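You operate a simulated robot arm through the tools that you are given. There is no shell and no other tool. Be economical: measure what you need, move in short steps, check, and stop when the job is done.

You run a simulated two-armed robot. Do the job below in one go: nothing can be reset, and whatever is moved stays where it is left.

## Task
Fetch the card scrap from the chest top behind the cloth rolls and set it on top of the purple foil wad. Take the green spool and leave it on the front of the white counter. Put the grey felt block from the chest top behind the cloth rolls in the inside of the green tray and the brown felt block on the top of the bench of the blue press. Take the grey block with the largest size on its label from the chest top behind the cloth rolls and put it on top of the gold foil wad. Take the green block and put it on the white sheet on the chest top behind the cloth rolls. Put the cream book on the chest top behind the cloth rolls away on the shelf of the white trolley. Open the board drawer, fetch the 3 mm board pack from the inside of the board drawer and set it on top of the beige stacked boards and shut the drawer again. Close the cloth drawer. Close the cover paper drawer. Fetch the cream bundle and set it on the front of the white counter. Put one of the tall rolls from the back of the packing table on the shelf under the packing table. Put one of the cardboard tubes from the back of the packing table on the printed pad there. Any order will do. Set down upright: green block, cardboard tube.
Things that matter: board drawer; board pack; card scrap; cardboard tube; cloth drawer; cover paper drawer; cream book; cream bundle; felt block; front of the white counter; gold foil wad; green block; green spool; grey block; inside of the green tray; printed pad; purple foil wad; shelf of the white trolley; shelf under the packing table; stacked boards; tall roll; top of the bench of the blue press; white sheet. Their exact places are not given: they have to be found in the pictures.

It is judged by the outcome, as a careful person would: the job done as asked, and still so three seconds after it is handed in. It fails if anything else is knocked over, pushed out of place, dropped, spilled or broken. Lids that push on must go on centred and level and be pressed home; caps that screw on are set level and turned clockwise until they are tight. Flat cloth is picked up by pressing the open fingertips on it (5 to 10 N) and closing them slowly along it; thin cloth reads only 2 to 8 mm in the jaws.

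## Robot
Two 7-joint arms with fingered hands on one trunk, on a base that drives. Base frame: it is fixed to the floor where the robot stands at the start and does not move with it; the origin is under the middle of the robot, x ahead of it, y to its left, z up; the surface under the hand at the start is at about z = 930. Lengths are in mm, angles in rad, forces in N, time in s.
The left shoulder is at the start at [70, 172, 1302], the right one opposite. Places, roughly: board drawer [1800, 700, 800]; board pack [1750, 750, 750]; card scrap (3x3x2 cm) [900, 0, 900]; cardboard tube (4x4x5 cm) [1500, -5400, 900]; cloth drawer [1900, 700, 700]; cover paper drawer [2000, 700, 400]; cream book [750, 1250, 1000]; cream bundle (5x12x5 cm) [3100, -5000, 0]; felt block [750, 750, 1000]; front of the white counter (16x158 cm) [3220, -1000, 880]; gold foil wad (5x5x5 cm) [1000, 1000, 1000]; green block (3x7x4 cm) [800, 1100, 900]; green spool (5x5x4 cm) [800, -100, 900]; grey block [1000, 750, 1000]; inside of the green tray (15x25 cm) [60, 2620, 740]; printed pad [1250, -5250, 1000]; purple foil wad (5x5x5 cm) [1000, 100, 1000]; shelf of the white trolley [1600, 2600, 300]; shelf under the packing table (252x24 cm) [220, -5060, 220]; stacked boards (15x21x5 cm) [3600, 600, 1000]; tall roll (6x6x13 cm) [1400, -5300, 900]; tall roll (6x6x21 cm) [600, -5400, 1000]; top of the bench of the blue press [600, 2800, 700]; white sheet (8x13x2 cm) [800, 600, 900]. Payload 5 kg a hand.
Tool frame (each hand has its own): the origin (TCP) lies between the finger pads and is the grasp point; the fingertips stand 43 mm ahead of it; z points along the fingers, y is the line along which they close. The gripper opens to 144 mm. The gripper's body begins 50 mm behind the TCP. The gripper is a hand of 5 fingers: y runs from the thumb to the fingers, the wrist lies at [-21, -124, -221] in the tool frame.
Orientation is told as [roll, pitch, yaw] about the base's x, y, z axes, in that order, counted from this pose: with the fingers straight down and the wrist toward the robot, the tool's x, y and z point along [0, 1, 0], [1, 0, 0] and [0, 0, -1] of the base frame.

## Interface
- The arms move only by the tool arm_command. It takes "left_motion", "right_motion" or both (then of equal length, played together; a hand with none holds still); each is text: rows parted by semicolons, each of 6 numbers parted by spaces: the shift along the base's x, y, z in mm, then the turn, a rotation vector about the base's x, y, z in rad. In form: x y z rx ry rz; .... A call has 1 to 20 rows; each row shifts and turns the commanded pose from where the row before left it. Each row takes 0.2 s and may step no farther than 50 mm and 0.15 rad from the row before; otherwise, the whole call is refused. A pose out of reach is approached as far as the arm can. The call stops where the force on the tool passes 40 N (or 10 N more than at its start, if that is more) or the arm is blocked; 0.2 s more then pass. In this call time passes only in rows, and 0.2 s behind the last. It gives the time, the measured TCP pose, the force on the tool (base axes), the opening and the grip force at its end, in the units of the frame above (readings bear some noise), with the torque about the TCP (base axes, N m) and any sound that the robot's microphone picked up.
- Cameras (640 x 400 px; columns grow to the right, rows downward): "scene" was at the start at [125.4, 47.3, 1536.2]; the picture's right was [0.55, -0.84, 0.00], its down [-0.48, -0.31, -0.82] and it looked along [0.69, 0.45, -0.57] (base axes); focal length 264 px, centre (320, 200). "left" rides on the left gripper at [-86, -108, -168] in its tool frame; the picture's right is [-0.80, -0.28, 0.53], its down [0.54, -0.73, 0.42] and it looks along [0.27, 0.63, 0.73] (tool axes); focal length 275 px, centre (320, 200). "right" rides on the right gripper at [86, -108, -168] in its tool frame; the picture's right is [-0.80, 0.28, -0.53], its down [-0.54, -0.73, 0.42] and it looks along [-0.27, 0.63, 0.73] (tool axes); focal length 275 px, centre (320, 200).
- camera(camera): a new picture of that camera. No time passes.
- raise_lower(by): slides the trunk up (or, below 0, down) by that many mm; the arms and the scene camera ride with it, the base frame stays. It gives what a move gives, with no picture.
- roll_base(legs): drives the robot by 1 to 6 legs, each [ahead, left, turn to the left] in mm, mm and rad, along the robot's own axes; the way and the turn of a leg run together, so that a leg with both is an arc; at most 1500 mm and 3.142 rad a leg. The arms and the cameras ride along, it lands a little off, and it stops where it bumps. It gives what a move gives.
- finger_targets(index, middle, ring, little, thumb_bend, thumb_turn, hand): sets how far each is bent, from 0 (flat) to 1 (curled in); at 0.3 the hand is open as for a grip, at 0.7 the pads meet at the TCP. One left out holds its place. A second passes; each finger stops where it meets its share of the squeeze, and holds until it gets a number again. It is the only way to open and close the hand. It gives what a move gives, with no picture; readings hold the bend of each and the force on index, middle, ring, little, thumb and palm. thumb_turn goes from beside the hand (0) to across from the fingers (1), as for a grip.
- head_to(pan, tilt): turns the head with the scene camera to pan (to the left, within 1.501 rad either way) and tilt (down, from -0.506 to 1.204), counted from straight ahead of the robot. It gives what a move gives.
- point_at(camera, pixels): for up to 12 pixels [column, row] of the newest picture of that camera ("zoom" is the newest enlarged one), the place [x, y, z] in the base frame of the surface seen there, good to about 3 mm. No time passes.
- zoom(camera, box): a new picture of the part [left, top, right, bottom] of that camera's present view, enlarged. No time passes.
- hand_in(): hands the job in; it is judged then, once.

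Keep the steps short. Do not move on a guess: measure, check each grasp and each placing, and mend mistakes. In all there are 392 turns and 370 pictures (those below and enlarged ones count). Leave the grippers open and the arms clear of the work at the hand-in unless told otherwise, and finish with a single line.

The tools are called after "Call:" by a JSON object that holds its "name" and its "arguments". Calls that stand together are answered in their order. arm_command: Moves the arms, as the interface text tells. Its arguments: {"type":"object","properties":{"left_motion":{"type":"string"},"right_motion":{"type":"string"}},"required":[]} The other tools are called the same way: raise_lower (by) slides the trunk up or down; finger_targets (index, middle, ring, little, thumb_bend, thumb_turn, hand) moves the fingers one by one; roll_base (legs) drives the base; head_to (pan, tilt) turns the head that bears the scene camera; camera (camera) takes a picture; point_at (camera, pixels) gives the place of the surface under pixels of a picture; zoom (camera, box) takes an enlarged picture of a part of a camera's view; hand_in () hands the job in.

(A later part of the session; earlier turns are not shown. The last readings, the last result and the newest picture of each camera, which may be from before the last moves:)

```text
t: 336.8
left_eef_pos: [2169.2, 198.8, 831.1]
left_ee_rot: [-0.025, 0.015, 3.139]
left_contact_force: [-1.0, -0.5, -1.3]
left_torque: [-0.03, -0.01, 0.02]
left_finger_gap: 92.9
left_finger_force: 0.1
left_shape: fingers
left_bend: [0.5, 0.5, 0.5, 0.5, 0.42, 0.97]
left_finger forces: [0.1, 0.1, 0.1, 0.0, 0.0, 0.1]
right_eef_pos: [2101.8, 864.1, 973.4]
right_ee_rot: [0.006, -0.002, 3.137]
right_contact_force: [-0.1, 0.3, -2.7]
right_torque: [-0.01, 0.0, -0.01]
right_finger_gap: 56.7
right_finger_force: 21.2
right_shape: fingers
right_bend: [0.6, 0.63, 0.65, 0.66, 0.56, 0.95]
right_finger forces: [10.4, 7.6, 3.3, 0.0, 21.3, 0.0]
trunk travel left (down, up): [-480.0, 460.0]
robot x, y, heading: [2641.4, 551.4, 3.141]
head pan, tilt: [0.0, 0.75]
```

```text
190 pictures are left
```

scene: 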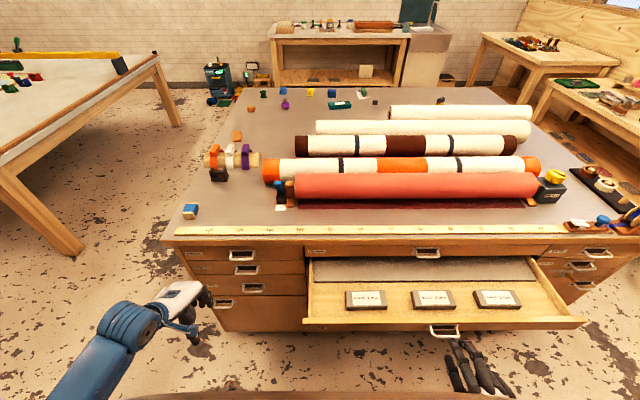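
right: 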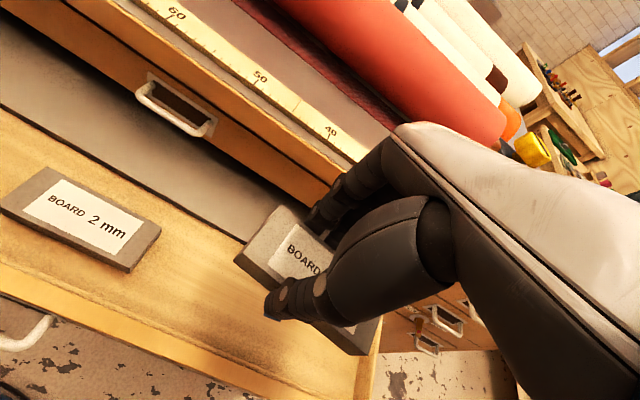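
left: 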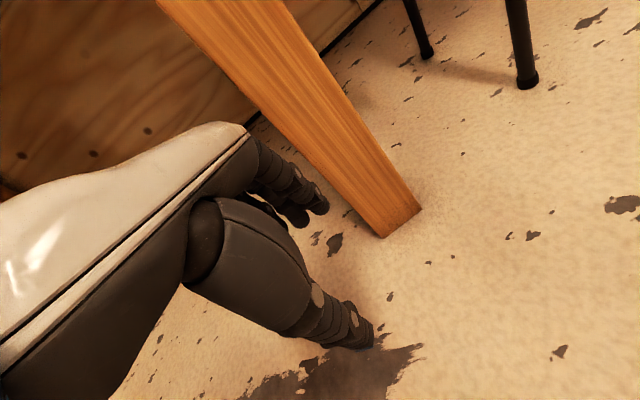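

3 mm pack held. Now shut the drawer with the left hand: raise it, move the base right 500, then lower the left hand in front of the drawer.

Call:
{"name": "arm_command", "arguments": {"left_motion": "0 0 40 0 0 0; 0 0 40 0 0 0; 0 -20 0 0 0 0; 0 -27 0 0 0 0", "right_motion": "0 0 30 0 0 0; 0 0 30 0 0 0; 0 0 0 0 0 0; 0 0 0 0 0 0"}}

Call:
{"name": "roll_base", "arguments": {"legs": [[0, -530, 0]]}}

Call:
{"name": "arm_command", "arguments": {"left_motion": "30 0 0 0 0 0; 30 0 -5 0 0 0; 30 0 -25 0 0 0; 5 0 -30 0 0 0; 0 0 -30 0 0 0"}}

Call:
{"name": "camera", "arguments": {"camera": "scene"}}

```text
t: 337.8
left_eef_pos: [2169.6, 151.7, 911.7]
left_ee_rot: [-0.028, 0.014, 3.139]
left_contact_force: [-0.3, -0.9, -0.1]
left_torque: [0.05, -0.03, 0.02]
left_finger_gap: 93.1
left_finger_force: 0.1
left_shape: fingers
left_bend: [0.5, 0.5, 0.5, 0.5, 0.42, 0.98]
left_finger forces: [0.0, 0.0, 0.1, 0.0, 0.0, 0.0]
right_eef_pos: [2101.6, 862.1, 1033.2]
right_ee_rot: [0.006, -0.001, 3.136]
right_contact_force: [0.4, 1.0, -1.3]
right_torque: [0.02, 0.05, -0.02]
right_finger_gap: 57.1
right_finger_force: 20.7
right_shape: fingers
right_bend: [0.6, 0.63, 0.65, 0.66, 0.56, 0.95]
right_finger forces: [10.4, 7.5, 3.3, 0.1, 21.2, 0.0]
trunk travel left (down, up): [-480.0, 460.0]
robot x, y, heading: [2643.6, 554.3, 3.137]
head pan, tilt: [0.0, 0.75]
```

```text
t: 340.8
left_eef_pos: [2170.6, 682.3, 912.1]
left_ee_rot: [-0.026, 0.014, 3.132]
left_contact_force: [0.6, 0.1, -0.3]
left_torque: [-0.02, 0.0, -0.01]
left_finger_gap: 92.9
left_finger_force: 0.1
left_shape: fingers
left_bend: [0.5, 0.5, 0.5, 0.5, 0.42, 0.98]
left_finger forces: [0.0, 0.0, 0.0, 0.1, 0.1, 0.0]
right_eef_pos: [2106.6, 1394.4, 1032.3]
right_ee_rot: [0.007, -0.002, 3.132]
right_contact_force: [0.1, -1.1, -1.9]
right_torque: [0.0, 0.02, 0.01]
right_finger_gap: 57.1
right_finger_force: 21.4
right_shape: fingers
right_bend: [0.6, 0.63, 0.65, 0.66, 0.56, 0.95]
right_finger forces: [10.5, 7.5, 3.3, 0.0, 21.2, 0.0]
trunk travel left (down, up): [-480.0, 460.0]
robot x, y, heading: [2642.8, 1081.1, 3.134]
head pan, tilt: [0.0, 0.75]
```

```text
t: 342.1
left_eef_pos: [2259.8, 681.9, 833.3]
left_ee_rot: [-0.024, -0.007, 3.13]
left_contact_force: [-0.6, 0.0, 13.5]
left_torque: [-0.16, 0.68, -0.01]
left_finger_gap: 92.1
left_finger_force: 7.3
left_shape: fingers
left_bend: [0.5, 0.49, 0.5, 0.5, 0.42, 0.98]
left_finger forces: [3.5, 11.0, 0.0, 0.0, 0.0, 0.1]
right_eef_pos: [2107.4, 1394.6, 1032.6]
right_ee_rot: [0.006, -0.003, 3.131]
right_contact_force: [0.0, 0.1, -1.4]
right_torque: [-0.05, -0.02, -0.02]
right_finger_gap: 57.3
right_finger_force: 21.6
right_shape: fingers
right_bend: [0.6, 0.63, 0.65, 0.66, 0.56, 0.95]
right_finger forces: [10.5, 7.5, 3.3, 0.0, 21.2, 0.1]
trunk travel left (down, up): [-480.0, 460.0]
robot x, y, heading: [2647.7, 1081.4, 3.131]
head pan, tilt: [0.0, 0.75]
stopped in row 5 (left hand): the force on the tool passed its limit at 46 N (the readings are from after the stop); the commanded pose is now the measured one
```

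```text
189 pictures are left
```

scene: 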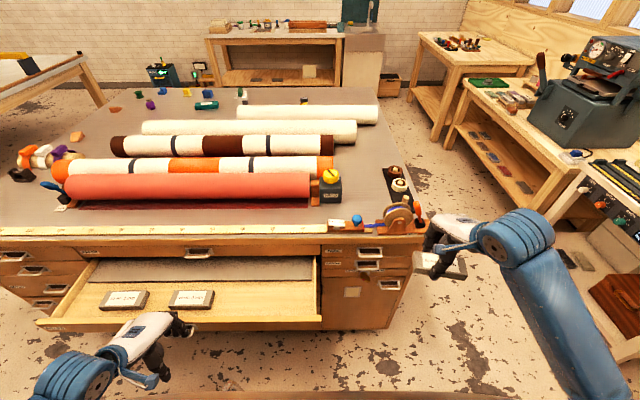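

The fingers came down on the handle bar. Lift, shift to y≈555 beside the handle, and lower again.

Call:
{"name": "arm_command", "arguments": {"left_motion": "0 0 30 0 0.02 0; 0 -42 0 0 0 0; 0 -42 0 0 0 0; 0 -42 0 0 0 0; 0 0 -25 0 0 0; 0 0 -20 0 0 0"}}

Call:
{"name": "zoom", "arguments": {"camera": "scene", "box": [30, 230, 340, 400]}}

```text
t: 343.4
left_eef_pos: [2262.4, 556.7, 816.7]
left_ee_rot: [-0.025, -0.025, 3.133]
left_contact_force: [0.6, -0.5, -0.5]
left_torque: [-0.03, 0.03, 0.04]
left_finger_gap: 92.6
left_finger_force: 0.6
left_shape: fingers
left_bend: [0.5, 0.51, 0.5, 0.5, 0.42, 0.98]
left_finger forces: [0.0, 0.8, 0.1, 0.0, 0.0, 0.0]
right_eef_pos: [2107.0, 1392.7, 1033.0]
right_ee_rot: [0.005, -0.003, 3.132]
right_contact_force: [0.0, -0.4, -1.4]
right_torque: [-0.03, 0.04, -0.03]
right_finger_gap: 57.1
right_finger_force: 21.3
right_shape: fingers
right_bend: [0.6, 0.63, 0.65, 0.66, 0.56, 0.95]
right_finger forces: [10.4, 7.6, 3.3, 0.1, 21.3, 0.0]
trunk travel left (down, up): [-480.0, 460.0]
robot x, y, heading: [2644.2, 1082.4, 3.13]
head pan, tilt: [0.0, 0.75]
```

```text
2.06 times, centred on (185, 315) of scene
```

zoom: 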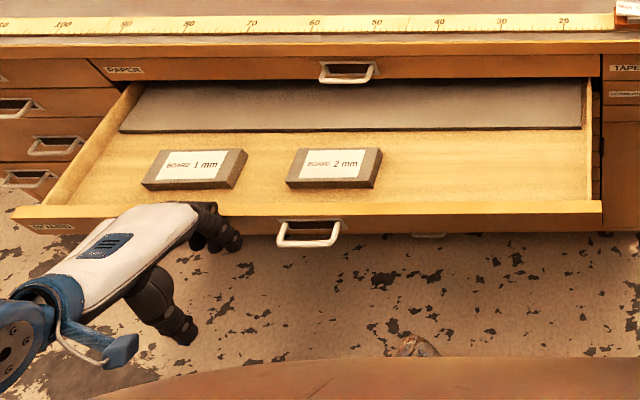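

The fingers touch the drawer front. Push it shut.

Call:
{"name": "arm_command", "arguments": {"left_motion": "-20 0 0 0 0 0; -25 0 0 0 0 0; -25 0 0 0 0 0; -25 0 0 0 0 0; -25 0 0 0 0 0; -25 0 0 0 0 0; -25 0 0 0 0 0; -20 0 0 0 0 0"}}

Call:
{"name": "camera", "arguments": {"camera": "scene"}}

```text
t: 345.2
left_eef_pos: [2067.9, 556.3, 815.7]
left_ee_rot: [-0.025, -0.023, 3.133]
left_contact_force: [0.5, -0.1, 0.4]
left_torque: [-0.01, 0.02, 0.01]
left_finger_gap: 92.7
left_finger_force: 0.0
left_shape: fingers
left_bend: [0.5, 0.5, 0.5, 0.5, 0.42, 0.98]
left_finger forces: [0.0, 0.0, 0.1, 0.0, 0.0, 0.0]
right_eef_pos: [2107.2, 1393.1, 1031.7]
right_ee_rot: [0.006, -0.001, 3.132]
right_contact_force: [-0.1, 0.6, -1.5]
right_torque: [-0.01, 0.02, -0.03]
right_finger_gap: 57.3
right_finger_force: 21.4
right_shape: fingers
right_bend: [0.6, 0.63, 0.65, 0.66, 0.56, 0.95]
right_finger forces: [10.4, 7.6, 3.2, 0.0, 21.1, 0.0]
trunk travel left (down, up): [-480.0, 460.0]
robot x, y, heading: [2650.4, 1084.5, 3.132]
head pan, tilt: [0.0, 0.75]
```

```text
187 pictures are left
```

scene: 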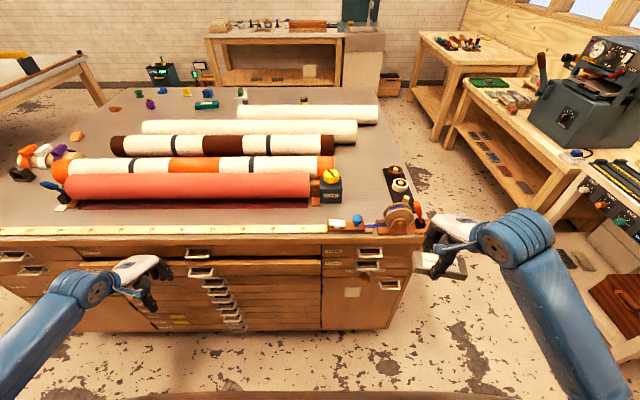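

Still a few cm open. Continue pushing until it resists.

Call:
{"name": "arm_command", "arguments": {"left_motion": "-15 0 0 0 0 0; -12 0 0 0 0 0; -10 0 0 0 0 0; -8 0 0 0 0 0; -8 0 0 0 0 0"}}

Call:
{"name": "camera", "arguments": {"camera": "scene"}}

Call:
{"name": "point_at", "arguments": {"camera": "scene", "pixels": [[250, 268], [280, 268], [250, 280], [250, 255]]}}

```text
t: 346.3
left_eef_pos: [2032.1, 554.8, 815.7]
left_ee_rot: [-0.024, -0.019, 3.135]
left_contact_force: [27.5, 2.9, 8.8]
left_torque: [-0.17, 1.1, 0.16]
left_finger_gap: 92.6
left_finger_force: 13.6
left_shape: fingers
left_bend: [0.5, 0.59, 0.5, 0.5, 0.42, 0.98]
left_finger forces: [0.0, 27.6, 0.0, 0.1, 0.0, 0.0]
right_eef_pos: [2109.3, 1391.4, 1032.8]
right_ee_rot: [0.008, -0.004, 3.138]
right_contact_force: [-2.0, 1.0, -1.7]
right_torque: [-0.02, 0.01, 0.01]
right_finger_gap: 57.1
right_finger_force: 21.5
right_shape: fingers
right_bend: [0.6, 0.63, 0.65, 0.66, 0.56, 0.95]
right_finger forces: [10.5, 7.4, 3.3, 0.0, 21.1, 0.0]
trunk travel left (down, up): [-480.0, 460.0]
robot x, y, heading: [2645.8, 1082.5, 3.129]
head pan, tilt: [0.0, 0.75]
stopped in row 5 (left hand): the force on the tool passed its limit at 50 N (the readings are from after the stop); the commanded pose is now the measured one
```

```text
186 pictures are left
```

scene: 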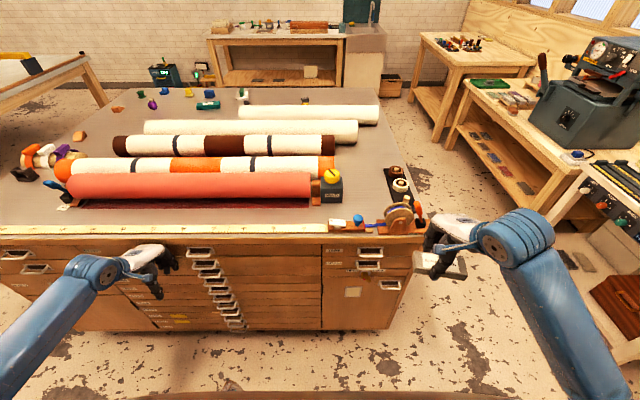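

```text
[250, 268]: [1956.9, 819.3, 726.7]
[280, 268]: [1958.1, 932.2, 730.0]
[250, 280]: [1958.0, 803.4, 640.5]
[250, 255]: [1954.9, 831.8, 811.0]
```

All drawers are shut. Next put the pack on the beige stacked boards behind me. Retract and raise the left hand, raise the trunk, move to mid-aisle and turn around.

Call:
{"name": "arm_command", "arguments": {"left_motion": "35 0 0 0 0 0; 35 0 0 0 0 0; 35 0 10 0 0 0; 0 0 45 0 0 0; 0 0 45 0 0 0; 0 0 45 0 0 0"}}

Call:
{"name": "raise_lower", "arguments": {"by": 170}}

Call:
{"name": "roll_base", "arguments": {"legs": [[160, 0, 0], [0, 0, 1.57], [0, 0, 1.58]]}}

Call:
{"name": "head_to", "arguments": {"pan": -0.2, "tilt": 0.6}}

Call:
{"name": "camera", "arguments": {"camera": "scene"}}

```text
t: 347.7
left_eef_pos: [2132.1, 556.8, 962.1]
left_ee_rot: [-0.026, -0.019, 3.135]
left_contact_force: [-0.3, -0.2, -0.9]
left_torque: [-0.01, 0.01, -0.01]
left_finger_gap: 92.8
left_finger_force: 0.0
left_shape: fingers
left_bend: [0.5, 0.5, 0.5, 0.5, 0.42, 0.98]
left_finger forces: [0.0, 0.0, 0.0, 0.1, 0.1, 0.0]
right_eef_pos: [2106.0, 1391.6, 1032.2]
right_ee_rot: [0.006, 0.0, 3.133]
right_contact_force: [-0.1, 0.6, -1.0]
right_torque: [-0.06, 0.02, 0.02]
right_finger_gap: 57.2
right_finger_force: 21.2
right_shape: fingers
right_bend: [0.6, 0.63, 0.65, 0.66, 0.56, 0.95]
right_finger forces: [10.4, 7.4, 3.3, 0.1, 21.2, 0.0]
trunk travel left (down, up): [-480.0, 460.0]
robot x, y, heading: [2645.7, 1083.8, 3.134]
head pan, tilt: [0.0, 0.75]
```

```text
t: 349.6
left_eef_pos: [2133.4, 557.0, 1131.3]
left_ee_rot: [-0.024, -0.019, 3.135]
left_contact_force: [-0.4, 0.0, 0.2]
left_torque: [0.0, 0.01, 0.01]
left_finger_gap: 92.7
left_finger_force: 0.1
left_shape: fingers
left_bend: [0.5, 0.5, 0.5, 0.5, 0.42, 0.98]
left_finger forces: [0.0, 0.2, 0.1, 0.0, 0.0, 0.0]
right_eef_pos: [2107.1, 1391.7, 1202.5]
right_ee_rot: [0.005, -0.002, 3.136]
right_contact_force: [0.3, -0.3, -1.6]
right_torque: [-0.05, 0.03, 0.04]
right_finger_gap: 57.3
right_finger_force: 20.8
right_shape: fingers
right_bend: [0.6, 0.63, 0.65, 0.66, 0.56, 0.95]
right_finger forces: [10.4, 7.5, 3.3, 0.0, 21.2, 0.0]
trunk travel left (down, up): [-650.0, 290.0]
robot x, y, heading: [2645.1, 1079.9, 3.136]
head pan, tilt: [0.0, 0.75]
```

```text
t: 358.7
left_eef_pos: [3005.5, 1603.0, 1131.3]
left_ee_rot: [-0.026, -0.019, -0.019]
left_contact_force: [0.2, -0.6, 0.2]
left_torque: [0.01, 0.01, -0.03]
left_finger_gap: 92.7
left_finger_force: 0.1
left_shape: fingers
left_bend: [0.5, 0.5, 0.5, 0.5, 0.42, 0.98]
left_finger forces: [0.0, 0.0, 0.0, 0.1, 0.0, 0.0]
right_eef_pos: [3021.9, 767.8, 1202.0]
right_ee_rot: [0.006, -0.002, -0.017]
right_contact_force: [-0.6, 0.0, -1.9]
right_torque: [0.02, -0.01, -0.03]
right_finger_gap: 56.4
right_finger_force: 19.7
right_shape: fingers
right_bend: [0.6, 0.63, 0.65, 0.66, 0.56, 0.95]
right_finger forces: [9.9, 7.1, 2.9, 0.0, 20.0, 0.1]
trunk travel left (down, up): [-650.0, 290.0]
robot x, y, heading: [2488.4, 1081.8, -0.016]
head pan, tilt: [0.0, 0.75]
```

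```text
t: 359.4
left_eef_pos: [3004.8, 1603.6, 1131.9]
left_ee_rot: [-0.025, -0.018, -0.016]
left_contact_force: [0.4, 0.3, 0.1]
left_torque: [-0.02, 0.0, -0.03]
left_finger_gap: 92.7
left_finger_force: 0.1
left_shape: fingers
left_bend: [0.5, 0.5, 0.5, 0.5, 0.42, 0.98]
left_finger forces: [0.1, 0.0, 0.0, 0.0, 0.0, 0.0]
right_eef_pos: [3022.6, 768.7, 1203.8]
right_ee_rot: [0.004, -0.003, -0.017]
right_contact_force: [-0.8, 0.2, -1.1]
right_torque: [0.03, -0.03, 0.01]
right_finger_gap: 56.1
right_finger_force: 19.8
right_shape: fingers
right_bend: [0.6, 0.63, 0.65, 0.66, 0.56, 0.95]
right_finger forces: [9.9, 7.1, 3.0, 0.0, 19.9, 0.1]
trunk travel left (down, up): [-650.0, 290.0]
robot x, y, heading: [2485.4, 1086.3, -0.016]
head pan, tilt: [-0.201, 0.6]
```

```text
185 pictures are left
```

scene: 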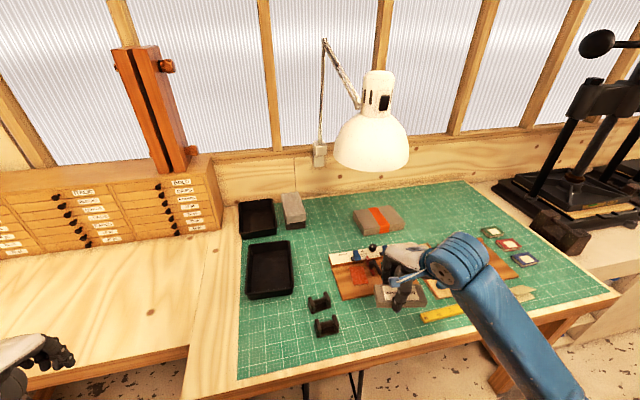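

Call:
{"name": "zoom", "arguments": {"camera": "scene", "box": [230, 170, 450, 320]}}

Call:
{"name": "point_at", "arguments": {"camera": "scene", "pixels": [[378, 217], [355, 212], [362, 233], [402, 228], [390, 207], [293, 207], [365, 150], [380, 80], [372, 168], [340, 275], [398, 140]]}}

```text
2.67 times, centred on (340, 245) of scene
```

zoom: 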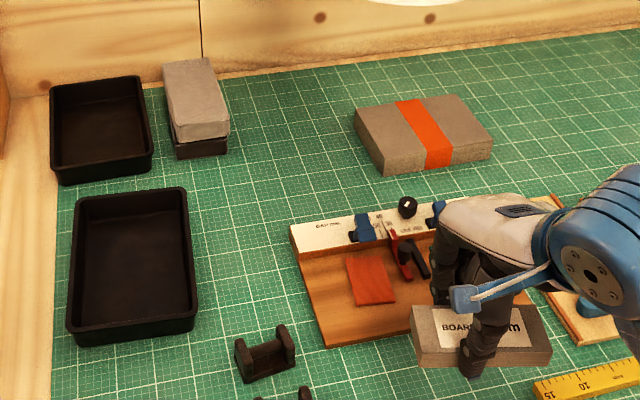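

```text
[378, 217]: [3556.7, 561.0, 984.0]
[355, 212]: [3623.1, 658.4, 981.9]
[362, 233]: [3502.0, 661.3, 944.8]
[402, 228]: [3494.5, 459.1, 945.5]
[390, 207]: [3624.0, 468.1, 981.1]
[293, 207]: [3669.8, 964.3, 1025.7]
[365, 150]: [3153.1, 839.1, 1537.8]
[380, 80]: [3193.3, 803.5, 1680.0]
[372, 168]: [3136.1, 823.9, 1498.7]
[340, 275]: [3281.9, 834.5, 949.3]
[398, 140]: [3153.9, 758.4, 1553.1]
```

Boards: top z≈984, centre ≈ (3565, 562). Raise the left hand, drive to (2665,775), lower the trunk 100.

Call:
{"name": "arm_command", "arguments": {"left_motion": "0 0 45 0 0 0; 0 0 45 0 0 0; 0 0 45 0 0 0"}}

Call:
{"name": "roll_base", "arguments": {"legs": [[183, -306, 0.016]]}}

Call:
{"name": "raise_lower", "arguments": {"by": -100}}

Call:
{"name": "head_to", "arguments": {"pan": -0.25, "tilt": 0.55}}

Call:
{"name": "camera", "arguments": {"camera": "scene"}}

```text
t: 360.2
left_eef_pos: [3003.1, 1602.9, 1266.2]
left_ee_rot: [-0.024, -0.017, -0.017]
left_contact_force: [-0.9, 1.0, 0.0]
left_torque: [0.03, -0.02, -0.01]
left_finger_gap: 92.9
left_finger_force: 0.0
left_shape: fingers
left_bend: [0.5, 0.5, 0.5, 0.5, 0.42, 0.98]
left_finger forces: [0.0, 0.0, 0.1, 0.1, 0.0, 0.1]
right_eef_pos: [3022.8, 766.6, 1201.7]
right_ee_rot: [0.005, -0.001, -0.018]
right_contact_force: [-0.5, -0.1, -1.9]
right_torque: [0.02, 0.0, 0.05]
right_finger_gap: 56.2
right_finger_force: 19.5
right_shape: fingers
right_bend: [0.6, 0.63, 0.65, 0.66, 0.56, 0.95]
right_finger forces: [9.9, 7.1, 3.0, 0.0, 20.0, 0.1]
trunk travel left (down, up): [-650.0, 290.0]
robot x, y, heading: [2486.5, 1081.3, -0.02]
head pan, tilt: [-0.201, 0.6]
```

```text
t: 362.5
left_eef_pos: [3171.6, 1309.9, 1265.7]
left_ee_rot: [-0.027, -0.019, 0.003]
left_contact_force: [-0.2, 0.3, -0.4]
left_torque: [-0.02, -0.03, 0.02]
left_finger_gap: 92.5
left_finger_force: 0.0
left_shape: fingers
left_bend: [0.5, 0.5, 0.5, 0.5, 0.42, 0.98]
left_finger forces: [0.0, 0.0, 0.0, 0.1, 0.1, 0.0]
right_eef_pos: [3208.7, 473.5, 1203.4]
right_ee_rot: [0.004, -0.002, 0.005]
right_contact_force: [-0.5, 0.6, -1.5]
right_torque: [-0.03, -0.05, 0.02]
right_finger_gap: 56.3
right_finger_force: 19.5
right_shape: fingers
right_bend: [0.6, 0.63, 0.65, 0.66, 0.56, 0.95]
right_finger forces: [9.9, 7.2, 2.9, 0.0, 20.1, 0.1]
trunk travel left (down, up): [-650.0, 290.0]
robot x, y, heading: [2662.9, 776.7, 0.005]
head pan, tilt: [-0.201, 0.6]
```

```text
t: 363.9
left_eef_pos: [3172.3, 1307.6, 1166.8]
left_ee_rot: [-0.025, -0.019, 0.002]
left_contact_force: [0.6, 0.0, -0.2]
left_torque: [0.04, 0.0, -0.01]
left_finger_gap: 92.6
left_finger_force: 0.0
left_shape: fingers
left_bend: [0.5, 0.5, 0.5, 0.5, 0.42, 0.98]
left_finger forces: [0.0, 0.1, 0.0, 0.0, 0.1, 0.1]
right_eef_pos: [3208.2, 471.6, 1102.3]
right_ee_rot: [0.005, -0.001, 0.006]
right_contact_force: [-0.4, -0.2, -3.0]
right_torque: [0.01, -0.01, -0.01]
right_finger_gap: 56.1
right_finger_force: 20.1
right_shape: fingers
right_bend: [0.6, 0.63, 0.65, 0.66, 0.56, 0.95]
right_finger forces: [10.0, 7.1, 3.0, 0.0, 20.1, 0.0]
trunk travel left (down, up): [-550.0, 390.0]
robot x, y, heading: [2668.4, 776.6, 0.009]
head pan, tilt: [-0.201, 0.6]
```

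```text
t: 364.5
left_eef_pos: [3172.2, 1307.0, 1165.6]
left_ee_rot: [-0.023, -0.019, 0.003]
left_contact_force: [-0.5, 0.9, 0.7]
left_torque: [-0.01, -0.02, 0.0]
left_finger_gap: 92.4
left_finger_force: 0.0
left_shape: fingers
left_bend: [0.5, 0.5, 0.5, 0.5, 0.42, 0.98]
left_finger forces: [0.1, 0.0, 0.1, 0.0, 0.0, 0.0]
right_eef_pos: [3208.3, 472.1, 1102.0]
right_ee_rot: [0.006, -0.002, 0.005]
right_contact_force: [-0.7, 0.0, -1.3]
right_torque: [0.05, -0.03, 0.01]
right_finger_gap: 55.9
right_finger_force: 20.3
right_shape: fingers
right_bend: [0.6, 0.63, 0.65, 0.66, 0.56, 0.95]
right_finger forces: [9.8, 7.1, 3.0, 0.1, 20.0, 0.0]
trunk travel left (down, up): [-550.0, 390.0]
robot x, y, heading: [2665.2, 774.6, 0.001]
head pan, tilt: [-0.25, 0.55]
```

```text
183 pictures are left
```

scene: 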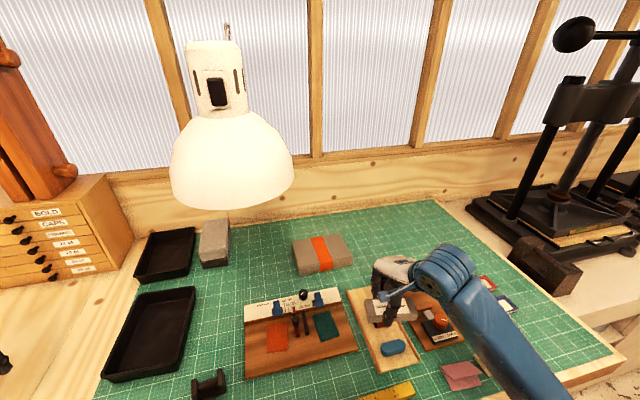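

Clear path under the lamp's right. Carry the pack over the boards.

Call:
{"name": "arm_command", "arguments": {"right_motion": "44.6 12.9 0 0 0 0; 44.6 12.9 0 0 0 0; 44.6 12.9 0 0 0 0; 44.6 12.9 0 0 0 0; 44.6 12.9 0 0 0 0; 44.6 12.9 0 0 0 0; 44.6 12.9 0 0 0 0; 44.6 12.9 0 0 0 0"}}

Call:
{"name": "camera", "arguments": {"camera": "right"}}

Call:
{"name": "camera", "arguments": {"camera": "scene"}}

```text
t: 366.3
left_eef_pos: [3174.3, 1306.7, 1164.2]
left_ee_rot: [-0.025, -0.016, 0.002]
left_contact_force: [0.4, 0.1, -0.4]
left_torque: [-0.03, 0.03, 0.01]
left_finger_gap: 92.8
left_finger_force: 0.0
left_shape: fingers
left_bend: [0.5, 0.5, 0.5, 0.5, 0.42, 0.98]
left_finger forces: [0.0, 0.1, 0.1, 0.0, 0.0, 0.0]
right_eef_pos: [3567.7, 574.5, 1100.7]
right_ee_rot: [0.006, 0.002, 0.003]
right_contact_force: [0.3, 0.1, -1.8]
right_torque: [0.04, -0.01, -0.01]
right_finger_gap: 56.0
right_finger_force: 20.4
right_shape: fingers
right_bend: [0.6, 0.64, 0.66, 0.66, 0.56, 0.95]
right_finger forces: [10.2, 6.9, 3.0, 0.1, 20.2, 0.1]
trunk travel left (down, up): [-550.0, 390.0]
robot x, y, heading: [2667.3, 774.6, 0.004]
head pan, tilt: [-0.25, 0.55]
```

```text
182 pictures are left
```

right: 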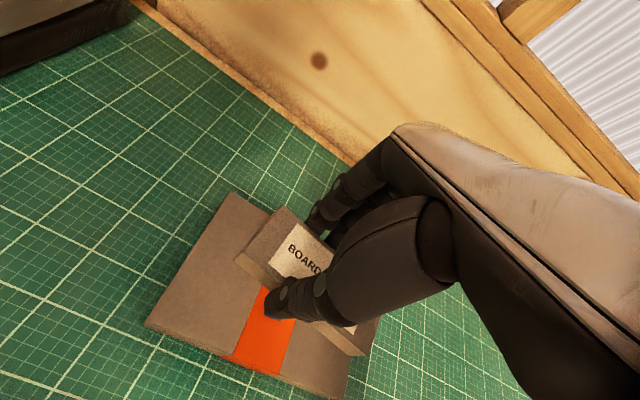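

```text
181 pictures are left
```

scene: 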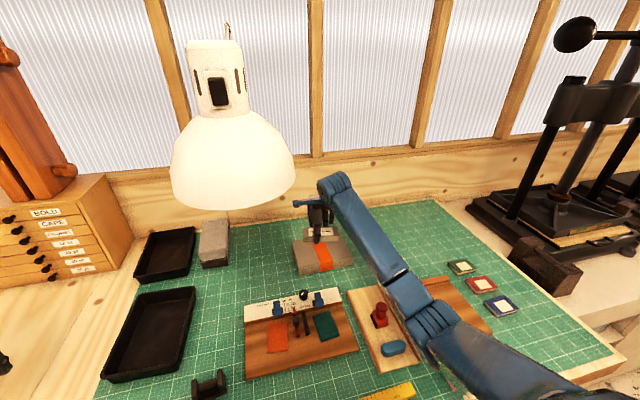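

Call:
{"name": "point_at", "arguments": {"camera": "right", "pixels": [[228, 198], [152, 322], [345, 390], [210, 260], [265, 330], [285, 215], [245, 262], [362, 345], [375, 325]]}}

```text
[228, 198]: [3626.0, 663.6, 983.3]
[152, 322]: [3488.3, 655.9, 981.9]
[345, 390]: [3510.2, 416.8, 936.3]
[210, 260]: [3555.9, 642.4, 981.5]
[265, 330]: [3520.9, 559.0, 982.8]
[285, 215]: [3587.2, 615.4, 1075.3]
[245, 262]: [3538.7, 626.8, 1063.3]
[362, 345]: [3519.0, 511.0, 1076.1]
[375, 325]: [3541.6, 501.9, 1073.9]
```

Pack is over the boards (shift x -8). Lower.

Call:
{"name": "arm_command", "arguments": {"right_motion": "-8 0 -20 0 0 0; 0 0 -20 0 0 0; 0 0 -17 0 0 0"}}

Call:
{"name": "arm_command", "arguments": {"right_motion": "0 0 -4 0 0 0"}}

Call:
{"name": "arm_command", "arguments": {"right_motion": "0 0 -3 0 0 0"}}

```text
t: 367.1
left_eef_pos: [3173.0, 1307.0, 1165.2]
left_ee_rot: [-0.025, -0.019, 0.004]
left_contact_force: [-0.9, 0.0, -0.1]
left_torque: [0.0, 0.03, -0.02]
left_finger_gap: 92.5
left_finger_force: 0.2
left_shape: fingers
left_bend: [0.5, 0.5, 0.5, 0.5, 0.42, 0.98]
left_finger forces: [0.1, 0.0, 0.1, 0.0, 0.0, 0.0]
right_eef_pos: [3559.2, 575.3, 1045.0]
right_ee_rot: [0.006, -0.002, 0.006]
right_contact_force: [0.8, -0.3, -0.8]
right_torque: [0.0, -0.01, 0.03]
right_finger_gap: 56.1
right_finger_force: 20.7
right_shape: fingers
right_bend: [0.6, 0.64, 0.66, 0.66, 0.56, 0.95]
right_finger forces: [10.2, 6.9, 3.0, 0.1, 20.1, 0.1]
trunk travel left (down, up): [-550.0, 390.0]
robot x, y, heading: [2664.5, 776.2, 0.002]
head pan, tilt: [-0.25, 0.55]
```

```text
t: 367.5
left_eef_pos: [3173.4, 1307.8, 1166.2]
left_ee_rot: [-0.027, -0.021, 0.004]
left_contact_force: [-0.8, -0.2, 0.0]
left_torque: [-0.01, 0.03, 0.01]
left_finger_gap: 92.7
left_finger_force: 0.0
left_shape: fingers
left_bend: [0.5, 0.5, 0.5, 0.5, 0.42, 0.98]
left_finger forces: [0.1, 0.1, 0.1, 0.1, 0.0, 0.1]
right_eef_pos: [3559.0, 574.9, 1041.6]
right_ee_rot: [0.005, -0.001, 0.006]
right_contact_force: [-0.5, -0.2, -0.6]
right_torque: [0.04, -0.01, 0.01]
right_finger_gap: 56.1
right_finger_force: 20.3
right_shape: fingers
right_bend: [0.6, 0.64, 0.66, 0.66, 0.56, 0.95]
right_finger forces: [10.2, 7.0, 2.9, 0.0, 20.1, 0.0]
trunk travel left (down, up): [-550.0, 390.0]
robot x, y, heading: [2664.2, 776.2, 0.001]
head pan, tilt: [-0.25, 0.55]
```

```text
t: 367.9
left_eef_pos: [3172.7, 1308.3, 1166.3]
left_ee_rot: [-0.024, -0.019, 0.004]
left_contact_force: [-0.4, -0.2, 0.0]
left_torque: [-0.01, 0.0, 0.03]
left_finger_gap: 92.8
left_finger_force: 0.1
left_shape: fingers
left_bend: [0.5, 0.5, 0.5, 0.5, 0.42, 0.98]
left_finger forces: [0.0, 0.0, 0.0, 0.1, 0.0, 0.0]
right_eef_pos: [3557.9, 575.8, 1038.1]
right_ee_rot: [0.004, -0.002, 0.006]
right_contact_force: [-0.3, 0.3, -1.4]
right_torque: [0.02, -0.01, -0.01]
right_finger_gap: 56.2
right_finger_force: 20.0
right_shape: fingers
right_bend: [0.6, 0.64, 0.66, 0.66, 0.56, 0.95]
right_finger forces: [10.2, 6.9, 3.0, 0.1, 20.1, 0.0]
trunk travel left (down, up): [-550.0, 390.0]
robot x, y, heading: [2665.7, 778.3, 0.002]
head pan, tilt: [-0.25, 0.55]
```

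Call:
{"name": "arm_command", "arguments": {"right_motion": "0 0 -3 0 0 0"}}

Call:
{"name": "arm_command", "arguments": {"right_motion": "0 0 -2.5 0 0 0"}}

```text
t: 368.3
left_eef_pos: [3173.3, 1308.0, 1166.1]
left_ee_rot: [-0.025, -0.02, 0.004]
left_contact_force: [0.3, 0.5, -0.4]
left_torque: [-0.03, 0.0, 0.04]
left_finger_gap: 93.0
left_finger_force: 0.0
left_shape: fingers
left_bend: [0.5, 0.5, 0.5, 0.5, 0.42, 0.98]
left_finger forces: [0.0, 0.1, 0.0, 0.0, 0.0, 0.0]
right_eef_pos: [3557.6, 574.8, 1035.3]
right_ee_rot: [0.005, -0.002, 0.006]
right_contact_force: [-1.1, 0.1, -1.9]
right_torque: [-0.01, -0.05, 0.03]
right_finger_gap: 56.2
right_finger_force: 19.6
right_shape: fingers
right_bend: [0.6, 0.64, 0.66, 0.66, 0.56, 0.95]
right_finger forces: [10.3, 6.9, 2.9, 0.0, 20.0, 0.0]
trunk travel left (down, up): [-550.0, 390.0]
robot x, y, heading: [2666.3, 776.5, -0.004]
head pan, tilt: [-0.25, 0.55]
```

```text
t: 368.7
left_eef_pos: [3173.1, 1307.8, 1167.2]
left_ee_rot: [-0.024, -0.019, 0.004]
left_contact_force: [-0.3, -0.2, 0.3]
left_torque: [0.0, -0.01, 0.01]
left_finger_gap: 92.6
left_finger_force: 0.1
left_shape: fingers
left_bend: [0.5, 0.5, 0.5, 0.5, 0.42, 0.98]
left_finger forces: [0.0, 0.1, 0.0, 0.1, 0.0, 0.0]
right_eef_pos: [3557.7, 575.2, 1033.7]
right_ee_rot: [0.005, -0.003, 0.006]
right_contact_force: [0.6, -0.1, 2.3]
right_torque: [0.02, 0.06, 0.03]
right_finger_gap: 56.3
right_finger_force: 20.9
right_shape: fingers
right_bend: [0.6, 0.64, 0.66, 0.66, 0.56, 0.95]
right_finger forces: [10.4, 7.2, 3.3, 0.1, 20.1, 0.0]
trunk travel left (down, up): [-550.0, 390.0]
robot x, y, heading: [2666.6, 772.9, 0.01]
head pan, tilt: [-0.25, 0.55]
```

Touching. One more mm, then release and lift; check.

Call:
{"name": "arm_command", "arguments": {"right_motion": "0 0 -1.5 0 0 0"}}

Call:
{"name": "finger_targets", "arguments": {"hand": "right", "index": 0.48, "middle": 0.48, "ring": 0.48, "little": 0.48, "thumb_bend": 0.48}}

Call:
{"name": "arm_command", "arguments": {"right_motion": "0 0 15 0 0 0; 0 0 30 0 0 0; 0 0 40 0 0 0; 0 0 40 0 0 0; -40 -10 0 0 0 0; -40 -10 0 0 0 0; -40 -10 0 0 0 0; -40 -10 0 0 0 0; -40 -10 0 0 0 0; -40 -10 0 0 0 0"}}

Call:
{"name": "zoom", "arguments": {"camera": "scene", "box": [250, 180, 450, 330]}}

```text
t: 369.1
left_eef_pos: [3172.6, 1307.5, 1166.5]
left_ee_rot: [-0.023, -0.019, 0.003]
left_contact_force: [-0.3, -0.3, -0.5]
left_torque: [0.02, -0.01, -0.01]
left_finger_gap: 92.7
left_finger_force: 0.1
left_shape: fingers
left_bend: [0.5, 0.5, 0.5, 0.5, 0.42, 0.98]
left_finger forces: [0.0, 0.0, 0.2, 0.0, 0.0, 0.0]
right_eef_pos: [3558.2, 575.1, 1033.9]
right_ee_rot: [0.007, -0.002, 0.005]
right_contact_force: [1.0, -0.8, 8.8]
right_torque: [0.06, 0.2, 0.08]
right_finger_gap: 55.5
right_finger_force: 21.6
right_shape: fingers
right_bend: [0.6, 0.64, 0.66, 0.66, 0.57, 0.95]
right_finger forces: [10.9, 7.6, 3.8, 0.0, 20.5, 0.0]
trunk travel left (down, up): [-550.0, 390.0]
robot x, y, heading: [2664.6, 774.1, 0.003]
head pan, tilt: [-0.25, 0.55]
```

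```text
t: 370.1
left_eef_pos: [3173.0, 1308.1, 1166.4]
left_ee_rot: [-0.025, -0.019, 0.003]
left_contact_force: [0.0, 0.0, -0.2]
left_torque: [0.01, -0.02, -0.01]
left_finger_gap: 92.6
left_finger_force: 0.1
left_shape: fingers
left_bend: [0.5, 0.5, 0.5, 0.5, 0.42, 0.98]
left_finger forces: [0.0, 0.0, 0.0, 0.1, 0.1, 0.1]
right_eef_pos: [3557.7, 574.3, 1032.5]
right_ee_rot: [0.005, -0.001, 0.005]
right_contact_force: [-1.8, 0.3, 4.1]
right_torque: [-0.04, -0.12, -0.01]
right_finger_gap: 85.1
right_finger_force: 2.6
right_shape: fingers
right_bend: [0.48, 0.49, 0.48, 0.48, 0.48, 0.97]
right_finger forces: [0.0, 4.1, 0.0, 0.0, 0.0, 0.1]
trunk travel left (down, up): [-550.0, 390.0]
robot x, y, heading: [2666.4, 773.4, 0.004]
head pan, tilt: [-0.25, 0.55]
```

```text
t: 372.3
left_eef_pos: [3170.5, 1307.5, 1167.4]
left_ee_rot: [-0.026, -0.021, 0.002]
left_contact_force: [-0.8, 0.2, 0.2]
left_torque: [0.0, -0.07, 0.0]
left_finger_gap: 92.7
left_finger_force: 0.2
left_shape: fingers
left_bend: [0.5, 0.5, 0.5, 0.5, 0.42, 0.98]
left_finger forces: [0.1, 0.0, 0.0, 0.0, 0.0, 0.0]
right_eef_pos: [3315.9, 513.5, 1156.4]
right_ee_rot: [0.004, -0.002, 0.005]
right_contact_force: [-0.9, 0.2, 0.6]
right_torque: [-0.01, -0.01, 0.04]
right_finger_gap: 85.5
right_finger_force: 0.0
right_shape: fingers
right_bend: [0.48, 0.48, 0.48, 0.48, 0.48, 0.97]
right_finger forces: [0.0, 0.1, 0.0, 0.0, 0.0, 0.0]
trunk travel left (down, up): [-550.0, 390.0]
robot x, y, heading: [2667.2, 774.6, 0.001]
head pan, tilt: [-0.25, 0.55]
```

```text
2.67 times, centred on (350, 255) of scene
```

zoom: 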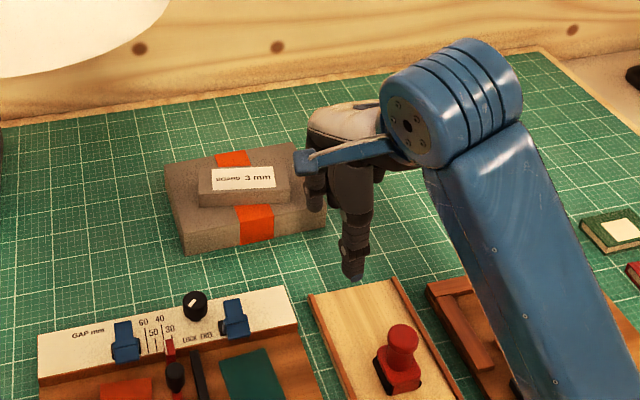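

The pack sits on the boards. Next the green spool. I back into the aisle, go south a bit, turn to face +y, then back down south of the chest.

Call:
{"name": "roll_base", "arguments": {"legs": [[-187, 0, 0], [0, -600, 0], [0, 0, 1.57], [-700, 0, 0]]}}

Call:
{"name": "head_to", "arguments": {"pan": 1.2, "tilt": 0.5}}

Call:
{"name": "camera", "arguments": {"camera": "scene"}}

```text
t: 384.1
left_eef_pos: [1950.9, -20.2, 1164.6]
left_ee_rot: [-0.024, -0.019, 1.571]
left_contact_force: [0.4, -0.2, -0.3]
left_torque: [-0.02, 0.02, -0.02]
left_finger_gap: 92.7
left_finger_force: 0.1
left_shape: fingers
left_bend: [0.5, 0.5, 0.5, 0.5, 0.42, 0.98]
left_finger forces: [0.1, 0.1, 0.0, 0.1, 0.0, 0.0]
right_eef_pos: [2744.7, 121.8, 1156.3]
right_ee_rot: [0.006, -0.002, 1.574]
right_contact_force: [0.7, 0.1, 0.4]
right_torque: [0.0, 0.01, 0.02]
right_finger_gap: 85.7
right_finger_force: 0.0
right_shape: fingers
right_bend: [0.48, 0.48, 0.48, 0.48, 0.48, 0.97]
right_finger forces: [0.0, 0.0, 0.0, 0.1, 0.0, 0.0]
trunk travel left (down, up): [-550.0, 390.0]
robot x, y, heading: [2479.0, -527.7, 1.573]
head pan, tilt: [-0.25, 0.55]
```

```text
t: 385.7
left_eef_pos: [1951.4, -21.1, 1166.2]
left_ee_rot: [-0.023, -0.017, 1.571]
left_contact_force: [-0.3, 0.2, 0.0]
left_torque: [-0.01, 0.02, 0.0]
left_finger_gap: 92.7
left_finger_force: 0.1
left_shape: fingers
left_bend: [0.5, 0.5, 0.5, 0.5, 0.42, 0.98]
left_finger forces: [0.1, 0.0, 0.1, 0.0, 0.0, 0.0]
right_eef_pos: [2745.6, 121.2, 1156.9]
right_ee_rot: [0.005, 0.0, 1.572]
right_contact_force: [-0.4, 0.1, -0.6]
right_torque: [0.0, -0.01, 0.03]
right_finger_gap: 85.4
right_finger_force: 0.0
right_shape: fingers
right_bend: [0.48, 0.48, 0.48, 0.48, 0.48, 0.97]
right_finger forces: [0.1, 0.0, 0.0, 0.0, 0.0, 0.1]
trunk travel left (down, up): [-550.0, 390.0]
robot x, y, heading: [2482.5, -531.7, 1.573]
head pan, tilt: [1.201, 0.499]
```

```text
179 pictures are left
```

scene: 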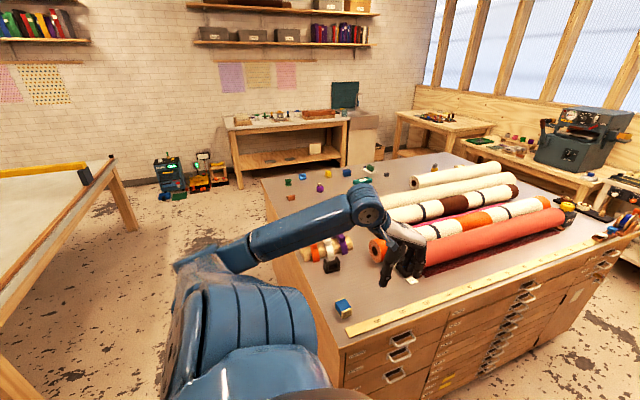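

Call:
{"name": "point_at", "arguments": {"camera": "scene", "pixels": [[345, 340], [265, 190], [300, 265], [110, 160], [20, 300], [130, 230], [295, 196], [10, 270]]}}

Call:
{"name": "zoom", "arguments": {"camera": "scene", "box": [255, 160, 395, 270]}}

```text
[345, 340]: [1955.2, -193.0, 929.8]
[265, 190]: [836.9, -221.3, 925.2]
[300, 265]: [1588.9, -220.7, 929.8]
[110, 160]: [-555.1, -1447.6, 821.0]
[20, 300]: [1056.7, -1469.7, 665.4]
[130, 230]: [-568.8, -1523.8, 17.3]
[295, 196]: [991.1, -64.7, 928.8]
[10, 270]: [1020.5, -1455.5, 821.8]
```

```text
3.64 times, centred on (325, 215) of scene
```

zoom: 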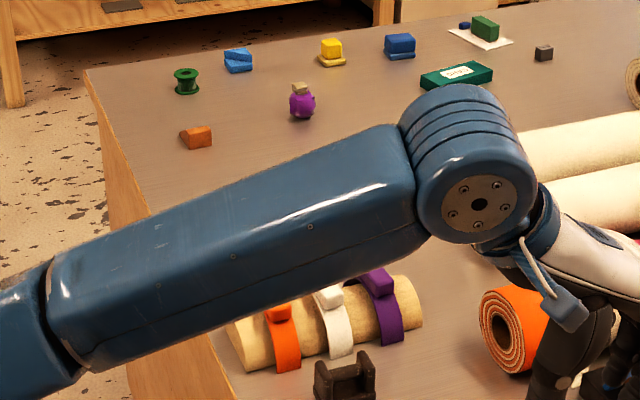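

Chest south end is y≈-221; the floor is free to y≈-1450. Back to y≈-720 and go left to x≈1000.

Call:
{"name": "roll_base", "arguments": {"legs": [[-190, 0, 0], [0, 1480, 0]]}}

Call:
{"name": "head_to", "arguments": {"pan": 0.25, "tilt": 0.75}}

Call:
{"name": "camera", "arguments": {"camera": "scene"}}

Call:
{"name": "camera", "arguments": {"camera": "left"}}

```text
t: 394.1
left_eef_pos: [474.8, -216.5, 1167.3]
left_ee_rot: [-0.025, -0.019, 1.573]
left_contact_force: [-0.3, 0.3, 0.6]
left_torque: [-0.01, 0.02, 0.02]
left_finger_gap: 92.7
left_finger_force: 0.1
left_shape: fingers
left_bend: [0.5, 0.5, 0.5, 0.5, 0.42, 0.98]
left_finger forces: [0.1, 0.0, 0.0, 0.0, 0.0, 0.0]
right_eef_pos: [1269.2, -73.0, 1156.5]
right_ee_rot: [0.006, -0.002, 1.575]
right_contact_force: [0.2, 0.0, -0.2]
right_torque: [-0.02, 0.01, 0.02]
right_finger_gap: 85.8
right_finger_force: 0.0
right_shape: fingers
right_bend: [0.48, 0.48, 0.48, 0.48, 0.48, 0.97]
right_finger forces: [0.1, 0.1, 0.0, 0.1, 0.0, 0.0]
trunk travel left (down, up): [-550.0, 390.0]
robot x, y, heading: [1008.5, -722.7, 1.573]
head pan, tilt: [1.201, 0.499]
```

```text
t: 395.4
left_eef_pos: [475.6, -216.3, 1166.3]
left_ee_rot: [-0.024, -0.019, 1.574]
left_contact_force: [-0.5, 0.3, 0.0]
left_torque: [0.02, 0.03, 0.02]
left_finger_gap: 92.8
left_finger_force: 0.0
left_shape: fingers
left_bend: [0.5, 0.5, 0.5, 0.5, 0.42, 0.98]
left_finger forces: [0.1, 0.0, 0.1, 0.0, 0.0, 0.0]
right_eef_pos: [1268.5, -72.6, 1156.4]
right_ee_rot: [0.005, -0.002, 1.574]
right_contact_force: [-0.5, 1.0, -0.2]
right_torque: [0.0, -0.02, -0.01]
right_finger_gap: 86.0
right_finger_force: 0.1
right_shape: fingers
right_bend: [0.48, 0.48, 0.48, 0.48, 0.48, 0.97]
right_finger forces: [0.0, 0.1, 0.1, 0.1, 0.1, 0.1]
trunk travel left (down, up): [-550.0, 390.0]
robot x, y, heading: [1010.3, -722.8, 1.571]
head pan, tilt: [0.25, 0.75]
```

```text
177 pictures are left
```

scene: 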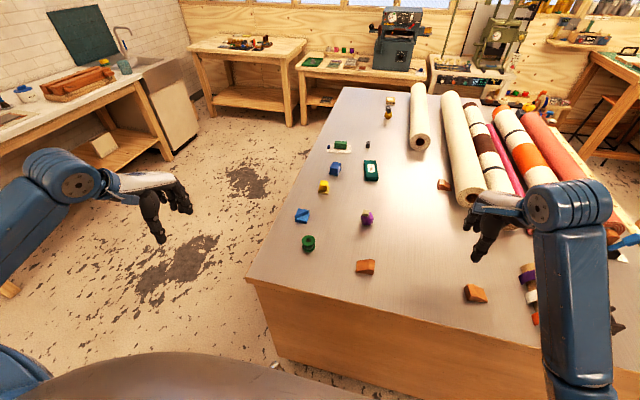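

```text
176 pictures are left
```

left: 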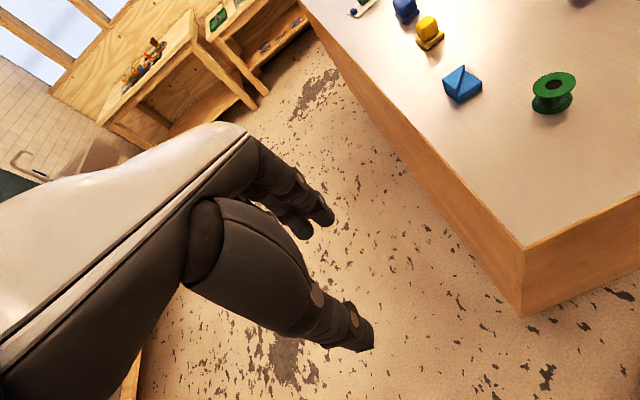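

Move the left hand above the spool.

Call:
{"name": "point_at", "arguments": {"camera": "left", "pixels": [[553, 85], [540, 85], [570, 85], [553, 75], [553, 110], [553, 95]]}}

Call:
{"name": "arm_command", "arguments": {"left_motion": "39 19 0 0 0 0; 39 19 0 0 0 0; 39 19 0 0 0 0; 39 19 0 0 0 0; 39 19 0 0 0 0; 39 19 0 0 0 0; 39 19 -20 0 0 0; 39 19 -30 0 0 0"}}

Call:
{"name": "camera", "arguments": {"camera": "left"}}

```text
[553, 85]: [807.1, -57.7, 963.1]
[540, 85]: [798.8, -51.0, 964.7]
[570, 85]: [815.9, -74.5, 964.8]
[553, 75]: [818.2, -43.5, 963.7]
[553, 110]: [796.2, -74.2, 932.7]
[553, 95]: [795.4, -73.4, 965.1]
```

```text
refused: row 8 steps farther than a row can; nothing moved
```

```text
175 pictures are left
```

left: 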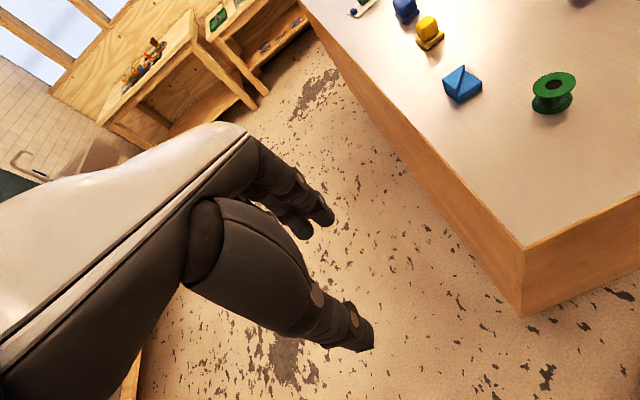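

Call:
{"name": "arm_command", "arguments": {"left_motion": "41.2 19.5 0 0 0 0; 41.2 19.5 0 0 0 0; 41.2 19.5 0 0 0 0; 41.2 19.5 0 0 0 0; 41.2 19.5 0 0 0 0; 41.2 19.5 0 0 0 0; 41.2 19.5 0 0 0 0; 41.2 19.5 0 0.025 0.018 0; 0 0 -40 0 0 0; 0 0 -40 0 0 0"}}

Call:
{"name": "camera", "arguments": {"camera": "left"}}

```text
t: 397.6
left_eef_pos: [806.2, -59.9, 1086.5]
left_ee_rot: [-0.008, -0.045, 1.574]
left_contact_force: [0.3, 0.4, -0.5]
left_torque: [-0.02, -0.02, -0.02]
left_finger_gap: 92.9
left_finger_force: 0.0
left_shape: fingers
left_bend: [0.5, 0.5, 0.5, 0.5, 0.42, 0.97]
left_finger forces: [0.1, 0.0, 0.0, 0.0, 0.0, 0.0]
right_eef_pos: [1267.4, -73.6, 1156.7]
right_ee_rot: [0.006, -0.003, 1.573]
right_contact_force: [0.0, -0.6, -0.1]
right_torque: [0.01, 0.03, -0.03]
right_finger_gap: 85.8
right_finger_force: 0.0
right_shape: fingers
right_bend: [0.48, 0.48, 0.48, 0.48, 0.48, 0.97]
right_finger forces: [0.0, 0.0, 0.0, 0.0, 0.1, 0.0]
trunk travel left (down, up): [-550.0, 390.0]
robot x, y, heading: [1008.3, -723.0, 1.572]
head pan, tilt: [0.25, 0.75]
```

```text
174 pictures are left
```

left: 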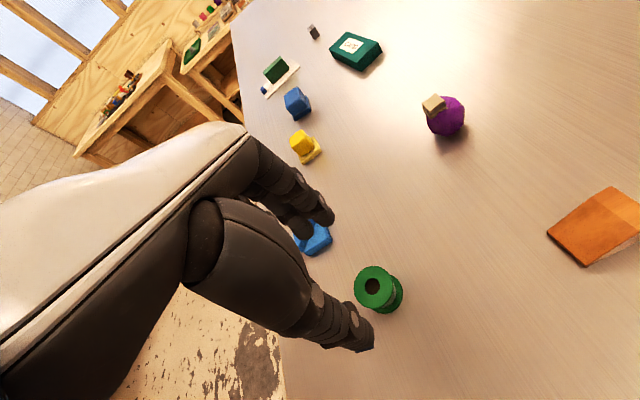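

Call:
{"name": "point_at", "arguments": {"camera": "left", "pixels": [[374, 270], [358, 290], [390, 285], [374, 306], [400, 300], [315, 235], [325, 248]]}}

```text
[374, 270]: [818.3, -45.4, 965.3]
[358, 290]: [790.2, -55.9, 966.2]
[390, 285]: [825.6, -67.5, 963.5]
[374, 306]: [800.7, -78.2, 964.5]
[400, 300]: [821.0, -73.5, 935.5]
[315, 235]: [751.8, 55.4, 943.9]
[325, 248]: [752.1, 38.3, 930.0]
```

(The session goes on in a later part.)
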